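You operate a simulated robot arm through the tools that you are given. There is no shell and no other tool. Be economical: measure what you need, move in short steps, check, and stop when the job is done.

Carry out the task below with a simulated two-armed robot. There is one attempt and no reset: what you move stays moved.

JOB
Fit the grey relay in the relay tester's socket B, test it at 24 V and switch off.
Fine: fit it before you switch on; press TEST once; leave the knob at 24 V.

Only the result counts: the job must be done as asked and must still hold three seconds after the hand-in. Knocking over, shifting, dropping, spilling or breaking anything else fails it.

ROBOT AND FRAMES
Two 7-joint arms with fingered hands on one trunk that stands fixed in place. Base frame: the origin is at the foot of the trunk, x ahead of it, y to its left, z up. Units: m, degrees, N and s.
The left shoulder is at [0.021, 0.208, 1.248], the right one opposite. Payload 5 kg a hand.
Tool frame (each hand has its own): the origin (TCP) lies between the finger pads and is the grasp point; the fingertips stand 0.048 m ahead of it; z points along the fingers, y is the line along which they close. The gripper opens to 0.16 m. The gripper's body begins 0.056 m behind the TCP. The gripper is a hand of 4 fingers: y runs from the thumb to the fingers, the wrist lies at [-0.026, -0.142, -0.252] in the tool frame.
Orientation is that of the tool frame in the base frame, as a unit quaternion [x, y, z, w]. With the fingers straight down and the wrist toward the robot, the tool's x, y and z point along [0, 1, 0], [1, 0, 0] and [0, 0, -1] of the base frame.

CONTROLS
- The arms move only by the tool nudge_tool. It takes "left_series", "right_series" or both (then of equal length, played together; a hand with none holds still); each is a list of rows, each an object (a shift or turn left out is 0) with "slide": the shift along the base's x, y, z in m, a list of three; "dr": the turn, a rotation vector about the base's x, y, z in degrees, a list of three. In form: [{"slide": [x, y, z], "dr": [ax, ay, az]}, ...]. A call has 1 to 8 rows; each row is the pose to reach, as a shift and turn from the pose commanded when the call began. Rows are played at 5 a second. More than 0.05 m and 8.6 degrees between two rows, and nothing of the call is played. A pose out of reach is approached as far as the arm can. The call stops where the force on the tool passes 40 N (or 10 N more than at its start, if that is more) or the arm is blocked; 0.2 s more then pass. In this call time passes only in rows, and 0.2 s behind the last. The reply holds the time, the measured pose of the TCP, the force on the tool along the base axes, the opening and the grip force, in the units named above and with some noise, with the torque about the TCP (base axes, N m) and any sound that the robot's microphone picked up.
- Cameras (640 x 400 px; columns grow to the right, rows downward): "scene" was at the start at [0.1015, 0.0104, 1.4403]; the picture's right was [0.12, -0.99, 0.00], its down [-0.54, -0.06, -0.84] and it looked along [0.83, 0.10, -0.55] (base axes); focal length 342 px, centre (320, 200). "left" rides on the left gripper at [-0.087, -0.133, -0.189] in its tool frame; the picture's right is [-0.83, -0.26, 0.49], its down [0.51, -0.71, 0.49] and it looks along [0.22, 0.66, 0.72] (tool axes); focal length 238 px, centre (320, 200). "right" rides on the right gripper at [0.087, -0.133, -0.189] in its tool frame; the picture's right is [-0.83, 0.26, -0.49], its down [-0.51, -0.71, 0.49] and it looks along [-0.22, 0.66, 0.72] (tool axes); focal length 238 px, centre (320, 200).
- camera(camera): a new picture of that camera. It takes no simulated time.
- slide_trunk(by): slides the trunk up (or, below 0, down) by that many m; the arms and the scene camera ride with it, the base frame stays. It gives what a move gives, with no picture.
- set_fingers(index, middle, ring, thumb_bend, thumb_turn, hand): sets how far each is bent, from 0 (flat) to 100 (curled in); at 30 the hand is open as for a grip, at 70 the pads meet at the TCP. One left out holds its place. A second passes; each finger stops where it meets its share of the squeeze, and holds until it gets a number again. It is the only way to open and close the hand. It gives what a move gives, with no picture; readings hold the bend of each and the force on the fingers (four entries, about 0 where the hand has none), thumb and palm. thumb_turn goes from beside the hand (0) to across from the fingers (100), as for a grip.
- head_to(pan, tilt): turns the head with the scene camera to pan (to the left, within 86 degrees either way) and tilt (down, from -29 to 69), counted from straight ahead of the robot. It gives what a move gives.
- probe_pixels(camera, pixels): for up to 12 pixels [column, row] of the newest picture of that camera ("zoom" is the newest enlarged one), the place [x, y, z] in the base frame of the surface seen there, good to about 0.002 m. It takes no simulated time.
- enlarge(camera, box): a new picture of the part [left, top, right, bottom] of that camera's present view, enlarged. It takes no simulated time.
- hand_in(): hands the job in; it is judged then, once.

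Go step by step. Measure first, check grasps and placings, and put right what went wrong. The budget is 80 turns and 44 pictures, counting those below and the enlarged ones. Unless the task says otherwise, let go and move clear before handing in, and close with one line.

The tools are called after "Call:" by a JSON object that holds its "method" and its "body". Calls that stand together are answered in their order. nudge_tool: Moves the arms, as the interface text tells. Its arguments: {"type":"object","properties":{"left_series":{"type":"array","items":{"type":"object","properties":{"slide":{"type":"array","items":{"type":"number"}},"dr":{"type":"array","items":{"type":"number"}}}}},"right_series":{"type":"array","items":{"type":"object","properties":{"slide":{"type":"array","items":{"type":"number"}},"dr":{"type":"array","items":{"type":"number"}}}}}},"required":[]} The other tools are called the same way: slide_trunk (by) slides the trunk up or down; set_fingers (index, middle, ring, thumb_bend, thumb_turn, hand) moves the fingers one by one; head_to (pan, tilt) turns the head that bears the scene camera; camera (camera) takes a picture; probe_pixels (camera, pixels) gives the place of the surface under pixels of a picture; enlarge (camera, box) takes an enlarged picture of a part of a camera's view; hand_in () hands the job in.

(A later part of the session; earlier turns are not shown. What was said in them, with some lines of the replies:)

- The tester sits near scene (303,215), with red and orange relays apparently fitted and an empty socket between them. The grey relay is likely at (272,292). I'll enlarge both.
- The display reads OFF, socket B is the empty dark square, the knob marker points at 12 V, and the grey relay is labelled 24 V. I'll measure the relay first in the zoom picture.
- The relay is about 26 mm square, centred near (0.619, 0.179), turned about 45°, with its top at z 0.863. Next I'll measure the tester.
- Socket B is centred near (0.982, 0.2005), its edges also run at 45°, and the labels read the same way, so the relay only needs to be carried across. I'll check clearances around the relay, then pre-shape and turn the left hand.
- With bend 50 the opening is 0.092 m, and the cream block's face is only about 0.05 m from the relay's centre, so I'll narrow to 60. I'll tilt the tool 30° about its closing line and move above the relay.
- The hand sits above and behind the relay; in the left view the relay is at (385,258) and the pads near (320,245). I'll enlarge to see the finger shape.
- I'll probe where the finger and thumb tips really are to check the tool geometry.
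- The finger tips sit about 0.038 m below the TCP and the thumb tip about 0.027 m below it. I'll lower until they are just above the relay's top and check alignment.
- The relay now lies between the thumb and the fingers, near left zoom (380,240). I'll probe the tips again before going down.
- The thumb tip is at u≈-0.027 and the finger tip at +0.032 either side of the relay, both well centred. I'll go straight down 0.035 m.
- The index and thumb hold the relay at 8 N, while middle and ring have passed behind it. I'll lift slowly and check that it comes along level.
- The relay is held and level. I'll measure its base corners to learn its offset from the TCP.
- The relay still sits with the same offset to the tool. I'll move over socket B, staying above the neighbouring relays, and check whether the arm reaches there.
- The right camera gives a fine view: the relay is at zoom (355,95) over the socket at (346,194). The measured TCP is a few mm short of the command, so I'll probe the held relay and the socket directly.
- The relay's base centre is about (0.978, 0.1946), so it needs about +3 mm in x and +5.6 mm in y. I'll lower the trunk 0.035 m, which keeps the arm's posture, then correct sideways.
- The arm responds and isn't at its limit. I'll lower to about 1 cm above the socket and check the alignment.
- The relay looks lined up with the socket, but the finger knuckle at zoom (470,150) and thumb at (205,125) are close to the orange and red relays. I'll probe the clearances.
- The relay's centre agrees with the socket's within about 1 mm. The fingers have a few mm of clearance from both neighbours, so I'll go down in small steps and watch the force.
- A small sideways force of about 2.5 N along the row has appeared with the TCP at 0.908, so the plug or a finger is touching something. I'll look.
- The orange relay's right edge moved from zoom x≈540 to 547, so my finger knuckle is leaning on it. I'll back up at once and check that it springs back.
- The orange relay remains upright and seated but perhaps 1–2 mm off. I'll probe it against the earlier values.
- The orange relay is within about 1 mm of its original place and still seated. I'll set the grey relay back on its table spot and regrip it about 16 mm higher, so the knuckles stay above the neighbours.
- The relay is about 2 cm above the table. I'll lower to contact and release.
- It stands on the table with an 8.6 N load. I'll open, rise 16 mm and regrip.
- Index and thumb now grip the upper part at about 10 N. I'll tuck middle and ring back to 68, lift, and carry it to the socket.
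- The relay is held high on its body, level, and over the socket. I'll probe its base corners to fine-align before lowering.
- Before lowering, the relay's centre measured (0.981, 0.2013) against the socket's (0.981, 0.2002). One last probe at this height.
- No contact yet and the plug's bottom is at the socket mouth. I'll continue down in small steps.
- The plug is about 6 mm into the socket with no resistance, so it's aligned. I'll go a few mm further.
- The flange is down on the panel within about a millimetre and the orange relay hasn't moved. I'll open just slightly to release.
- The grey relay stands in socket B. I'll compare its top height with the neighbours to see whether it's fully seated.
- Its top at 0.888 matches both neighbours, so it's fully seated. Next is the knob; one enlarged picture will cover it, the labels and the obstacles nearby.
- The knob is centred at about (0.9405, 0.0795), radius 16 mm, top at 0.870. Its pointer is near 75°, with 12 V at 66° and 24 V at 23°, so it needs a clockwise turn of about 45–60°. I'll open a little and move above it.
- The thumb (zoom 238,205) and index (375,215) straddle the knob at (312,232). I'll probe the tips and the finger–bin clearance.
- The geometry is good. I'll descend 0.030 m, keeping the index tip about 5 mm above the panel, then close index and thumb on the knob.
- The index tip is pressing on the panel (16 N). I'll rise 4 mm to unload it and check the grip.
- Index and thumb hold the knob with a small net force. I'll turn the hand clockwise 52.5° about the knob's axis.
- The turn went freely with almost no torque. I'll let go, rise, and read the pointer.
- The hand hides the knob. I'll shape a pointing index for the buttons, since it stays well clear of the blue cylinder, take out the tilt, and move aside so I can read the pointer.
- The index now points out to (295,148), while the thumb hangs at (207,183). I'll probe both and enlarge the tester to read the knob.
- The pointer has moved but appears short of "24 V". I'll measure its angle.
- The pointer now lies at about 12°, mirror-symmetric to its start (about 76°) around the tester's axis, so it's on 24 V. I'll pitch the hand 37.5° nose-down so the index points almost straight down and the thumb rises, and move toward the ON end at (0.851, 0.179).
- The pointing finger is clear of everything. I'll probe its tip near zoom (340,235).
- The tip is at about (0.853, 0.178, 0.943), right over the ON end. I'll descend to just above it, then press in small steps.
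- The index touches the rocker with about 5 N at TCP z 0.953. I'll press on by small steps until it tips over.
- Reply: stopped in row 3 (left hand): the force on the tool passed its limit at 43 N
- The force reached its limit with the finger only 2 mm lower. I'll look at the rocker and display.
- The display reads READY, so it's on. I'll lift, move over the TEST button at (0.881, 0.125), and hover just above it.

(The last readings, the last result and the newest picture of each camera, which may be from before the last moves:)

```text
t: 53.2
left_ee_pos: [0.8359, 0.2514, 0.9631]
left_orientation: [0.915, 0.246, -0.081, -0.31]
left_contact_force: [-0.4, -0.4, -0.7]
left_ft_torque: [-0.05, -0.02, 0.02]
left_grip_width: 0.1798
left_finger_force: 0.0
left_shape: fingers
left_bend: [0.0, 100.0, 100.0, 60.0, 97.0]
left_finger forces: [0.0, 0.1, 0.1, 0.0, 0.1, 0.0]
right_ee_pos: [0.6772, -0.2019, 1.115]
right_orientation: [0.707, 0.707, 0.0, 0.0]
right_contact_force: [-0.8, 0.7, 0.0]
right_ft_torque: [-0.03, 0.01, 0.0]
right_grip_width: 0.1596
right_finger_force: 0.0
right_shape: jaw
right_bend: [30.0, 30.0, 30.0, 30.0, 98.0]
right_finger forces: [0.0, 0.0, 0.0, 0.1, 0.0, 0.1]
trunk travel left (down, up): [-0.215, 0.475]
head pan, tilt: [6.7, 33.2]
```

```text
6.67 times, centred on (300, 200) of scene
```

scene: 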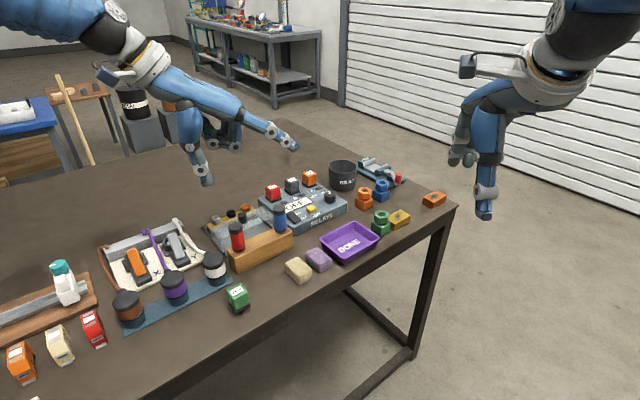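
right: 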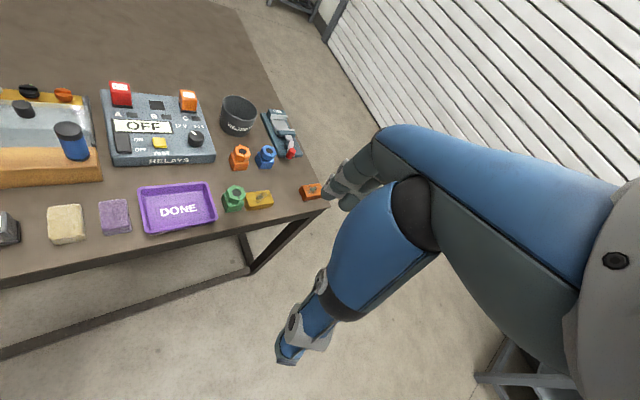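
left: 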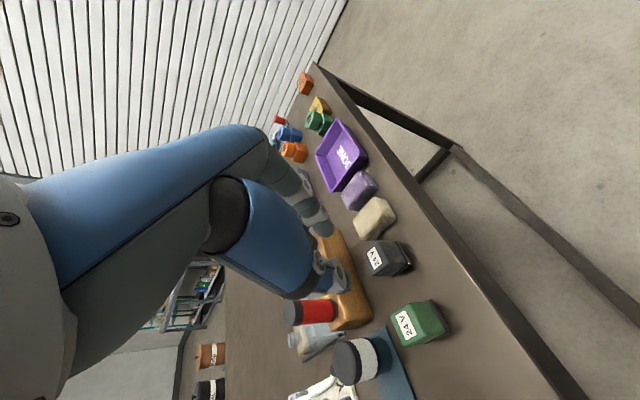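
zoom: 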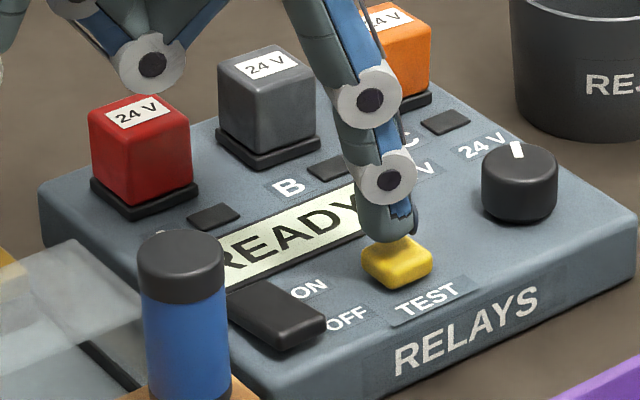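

READY is showing and the tip hovers over the button's rear half. I'll probe to centre it.

Call:
{"method": "probe_pixels", "body": {"camera": "zoom", "pixels": [[388, 238], [375, 230], [405, 232], [390, 215], [392, 262], [366, 266], [430, 266], [398, 285]]}}

```text
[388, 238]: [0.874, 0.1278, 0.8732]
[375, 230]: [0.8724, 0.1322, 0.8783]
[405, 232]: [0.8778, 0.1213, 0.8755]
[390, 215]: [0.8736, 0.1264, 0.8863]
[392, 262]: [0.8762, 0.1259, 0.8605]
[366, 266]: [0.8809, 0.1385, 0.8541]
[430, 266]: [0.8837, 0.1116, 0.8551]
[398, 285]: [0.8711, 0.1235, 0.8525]
```

The tip is centred on the button within a millimetre. I'll press once, downward only, and watch the force.

Call:
{"method": "nudge_tool", "body": {"left_series": [{"slide": [0, 0, -0.008]}, {"slide": [0, 0, -0.012]}, {"slide": [0, 0, -0.015]}, {"slide": [0, 0, -0.017]}]}}

```text
t: 54.2
left_ee_pos: [0.8357, 0.2524, 0.9491]
left_orientation: [0.915, 0.247, -0.08, -0.309]
left_contact_force: [-1.3, 2.2, 11.7]
left_ft_torque: [-1.42, -0.46, -0.06]
left_grip_width: 0.1802
left_finger_force: 6.7
left_shape: fingers
left_bend: [0.0, 100.0, 100.0, 60.0, 97.0]
left_finger forces: [12.5, 0.1, 0.0, 0.1, 0.0, 0.0]
right_ee_pos: [0.6762, -0.2007, 1.1154]
right_orientation: [0.707, 0.707, 0.0, 0.0]
right_contact_force: [-0.3, 0.0, 0.1]
right_ft_torque: [-0.04, -0.02, 0.03]
right_grip_width: 0.1595
right_finger_force: 0.0
right_shape: jaw
right_bend: [30.0, 30.0, 30.0, 30.0, 98.0]
right_finger forces: [0.0, 0.0, 0.1, 0.1, 0.1, 0.0]
trunk travel left (down, up): [-0.215, 0.475]
head pan, tilt: [6.7, 33.2]
heard: click
```

A click was heard at 12 N, so the button is pressed. I'll lift straight off, move back toward the rocker, and read the display.

Call:
{"method": "nudge_tool", "body": {"left_series": [{"slide": [0, 0, 0.015]}, {"slide": [0, 0, 0.035]}, {"slide": [-0.012, 0.027, 0.05]}, {"slide": [-0.03, 0.05, 0.06]}, {"slide": [-0.03, 0.05, 0.06]}]}}

Call:
{"method": "enlarge", "body": {"camera": "scene", "box": [260, 170, 340, 230]}}

```text
t: 55.4
left_ee_pos: [0.8055, 0.3009, 1.0049]
left_orientation: [0.915, 0.246, -0.082, -0.31]
left_contact_force: [-0.4, 0.5, -0.6]
left_ft_torque: [0.05, 0.04, 0.01]
left_grip_width: 0.1797
left_finger_force: 0.0
left_shape: fingers
left_bend: [0.0, 100.0, 100.0, 60.0, 97.0]
left_finger forces: [0.1, 0.0, 0.0, 0.0, 0.0, 0.0]
right_ee_pos: [0.678, -0.2019, 1.115]
right_orientation: [0.708, 0.706, -0.001, 0.0]
right_contact_force: [-0.2, -0.1, -0.4]
right_ft_torque: [0.02, 0.01, 0.02]
right_grip_width: 0.1596
right_finger_force: 0.0
right_shape: jaw
right_bend: [30.0, 30.0, 30.0, 30.0, 98.0]
right_finger forces: [0.0, 0.1, 0.1, 0.0, 0.0, 0.0]
trunk travel left (down, up): [-0.215, 0.475]
head pan, tilt: [6.7, 33.2]
```

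```text
6.67 times, centred on (300, 200) of scene
```

zoom: 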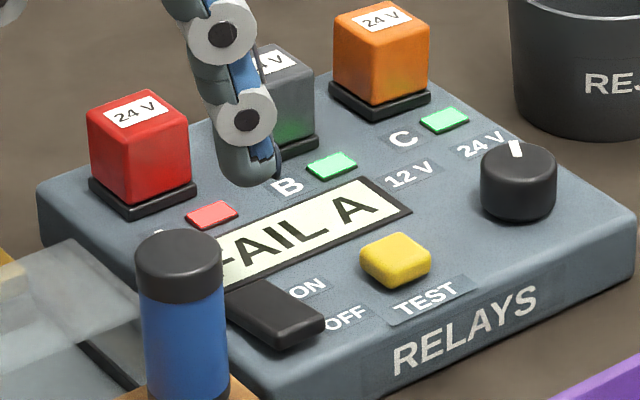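

The test ran: the A lamp is red, B (the grey relay) and C are green, and the display shows FAIL A. The job asks only for the test, so next I'll press the OFF end near (0.8325, 0.157).

Call:
{"method": "nudge_tool", "body": {"left_series": [{"slide": [-0.008, -0.009, 0]}, {"slide": [-0.016, -0.017, -0.01]}, {"slide": [-0.016, -0.017, -0.035]}, {"slide": [-0.016, -0.017, -0.045]}, {"slide": [-0.016, -0.017, -0.05]}]}}

Call:
{"method": "nudge_tool", "body": {"left_series": [{"slide": [0, 0, -0.003]}, {"slide": [0, 0, -0.006]}, {"slide": [0, 0, -0.008]}]}}

```text
t: 56.6
left_ee_pos: [0.7902, 0.2847, 0.9551]
left_orientation: [0.915, 0.247, -0.081, -0.309]
left_contact_force: [0.0, -0.8, 0.4]
left_ft_torque: [-0.07, 0.01, -0.05]
left_grip_width: 0.1796
left_finger_force: 0.4
left_shape: fingers
left_bend: [0.0, 100.0, 100.0, 60.0, 97.0]
left_finger forces: [0.7, 0.0, 0.0, 0.1, 0.0, 0.0]
right_ee_pos: [0.6783, -0.2014, 1.1149]
right_orientation: [0.708, 0.707, -0.001, 0.001]
right_contact_force: [0.0, 0.7, 0.5]
right_ft_torque: [-0.02, 0.06, 0.0]
right_grip_width: 0.1595
right_finger_force: 0.1
right_shape: jaw
right_bend: [30.0, 30.0, 30.0, 30.0, 98.0]
right_finger forces: [0.1, 0.1, 0.1, 0.0, 0.0, 0.0]
trunk travel left (down, up): [-0.215, 0.475]
head pan, tilt: [6.7, 33.2]
```

```text
t: 57.4
left_ee_pos: [0.7886, 0.2848, 0.9503]
left_orientation: [0.915, 0.247, -0.079, -0.309]
left_contact_force: [-3.5, 1.7, 16.7]
left_ft_torque: [-1.86, -0.49, -0.25]
left_grip_width: 0.1805
left_finger_force: 8.1
left_shape: fingers
left_bend: [0.0, 100.0, 100.0, 60.0, 97.0]
left_finger forces: [16.2, 0.1, 0.0, 0.0, 0.0, 0.0]
right_ee_pos: [0.6757, -0.2007, 1.117]
right_orientation: [0.707, 0.707, 0.0, 0.0]
right_contact_force: [0.0, 0.1, 0.3]
right_ft_torque: [0.01, 0.01, 0.02]
right_grip_width: 0.1595
right_finger_force: 0.0
right_shape: jaw
right_bend: [30.0, 30.0, 30.0, 30.0, 98.0]
right_finger forces: [0.0, 0.0, 0.0, 0.0, 0.0, 0.1]
trunk travel left (down, up): [-0.215, 0.475]
head pan, tilt: [6.7, 33.2]
```

Call:
{"method": "enlarge", "body": {"camera": "scene", "box": [260, 170, 340, 230]}}

```text
6.67 times, centred on (300, 200) of scene
```

zoom: 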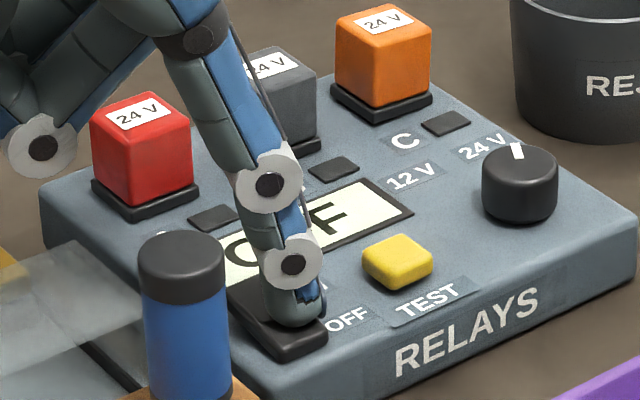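

The lamps are out and the display shows "O…F" again, so it's off. I'll lift off, move the hand well clear, and check the whole scene.

Call:
{"method": "nudge_tool", "body": {"left_series": [{"slide": [0, 0, 0.02]}, {"slide": [0, 0, 0.06]}, {"slide": [0, 0, 0.1]}, {"slide": [-0.02, 0.03, 0.14]}, {"slide": [-0.05, 0.06, 0.16]}, {"slide": [-0.08, 0.1, 0.16]}, {"slide": [-0.1, 0.14, 0.16]}]}}

Call:
{"method": "enlarge", "body": {"camera": "scene", "box": [250, 160, 350, 235]}}

Call:
{"method": "camera", "body": {"camera": "scene"}}

```text
refused: row 4 steps farther than a row can; nothing moved
```

```text
5.33 times, centred on (300, 198) of scene
```

zoom: 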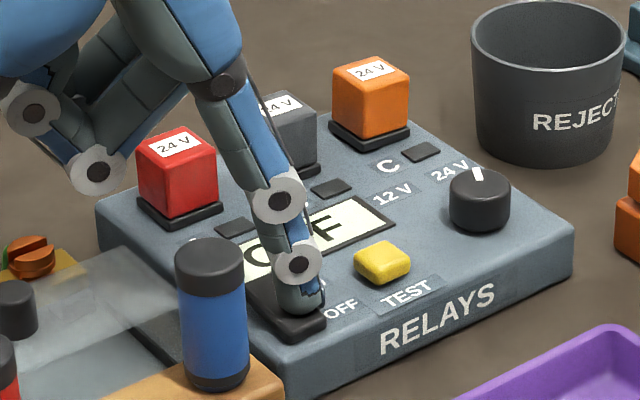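

```text
2 pictures are left
```

scene: 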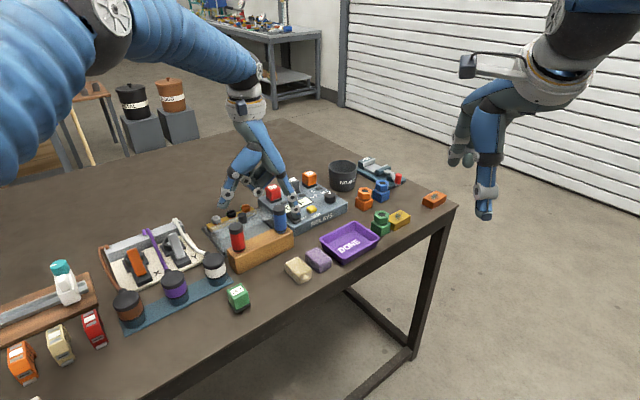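

That lift was refused because one row stepped too far, and nothing moved. I'll repeat it with smaller steps.

Call:
{"method": "nudge_tool", "body": {"left_series": [{"slide": [0, 0, 0.02]}, {"slide": [0, 0, 0.06]}, {"slide": [0, 0, 0.1]}, {"slide": [-0.015, 0.02, 0.13]}, {"slide": [-0.035, 0.05, 0.15]}, {"slide": [-0.06, 0.085, 0.16]}, {"slide": [-0.08, 0.12, 0.16]}, {"slide": [-0.1, 0.155, 0.16]}]}}

Call:
{"method": "enlarge", "body": {"camera": "scene", "box": [250, 160, 350, 235]}}

```text
t: 59.2
left_ee_pos: [0.6876, 0.4398, 1.1073]
left_orientation: [0.915, 0.247, -0.08, -0.308]
left_contact_force: [-0.7, 0.7, 0.1]
left_ft_torque: [0.01, -0.06, 0.01]
left_grip_width: 0.1797
left_finger_force: 0.1
left_shape: fingers
left_bend: [0.0, 100.0, 100.0, 60.0, 97.0]
left_finger forces: [0.1, 0.0, 0.0, 0.0, 0.0, 0.1]
right_ee_pos: [0.676, -0.2012, 1.1163]
right_orientation: [0.707, 0.707, -0.001, 0.001]
right_contact_force: [-1.2, 0.9, 0.5]
right_ft_torque: [-0.12, -0.05, -0.08]
right_grip_width: 0.1598
right_finger_force: 0.2
right_shape: jaw
right_bend: [30.0, 30.0, 30.0, 30.0, 98.0]
right_finger forces: [0.0, 0.1, 0.0, 0.0, 0.0, 0.1]
trunk travel left (down, up): [-0.215, 0.475]
head pan, tilt: [6.7, 33.2]
```

```text
5.33 times, centred on (300, 198) of scene
```

zoom: 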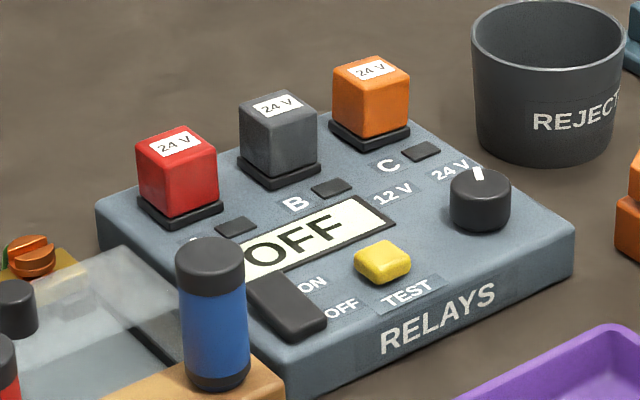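

The display reads OFF, all three relays are seated, the knob is at 24 V and the hand is clear, so I'm handing in.

Call:
{"method": "hand_in", "body": {}}

```text
The job is handed in.
```

The grey relay is fitted in socket B, was tested once at 24 V and passed (green lamp), and the tester is off with the knob left at 24 V. The same test showed FAIL A for the red relay, which I left in place. On the first fitting attempt my finger nudged the orange relay in socket C by 1–2 mm; it stayed seated and passed.
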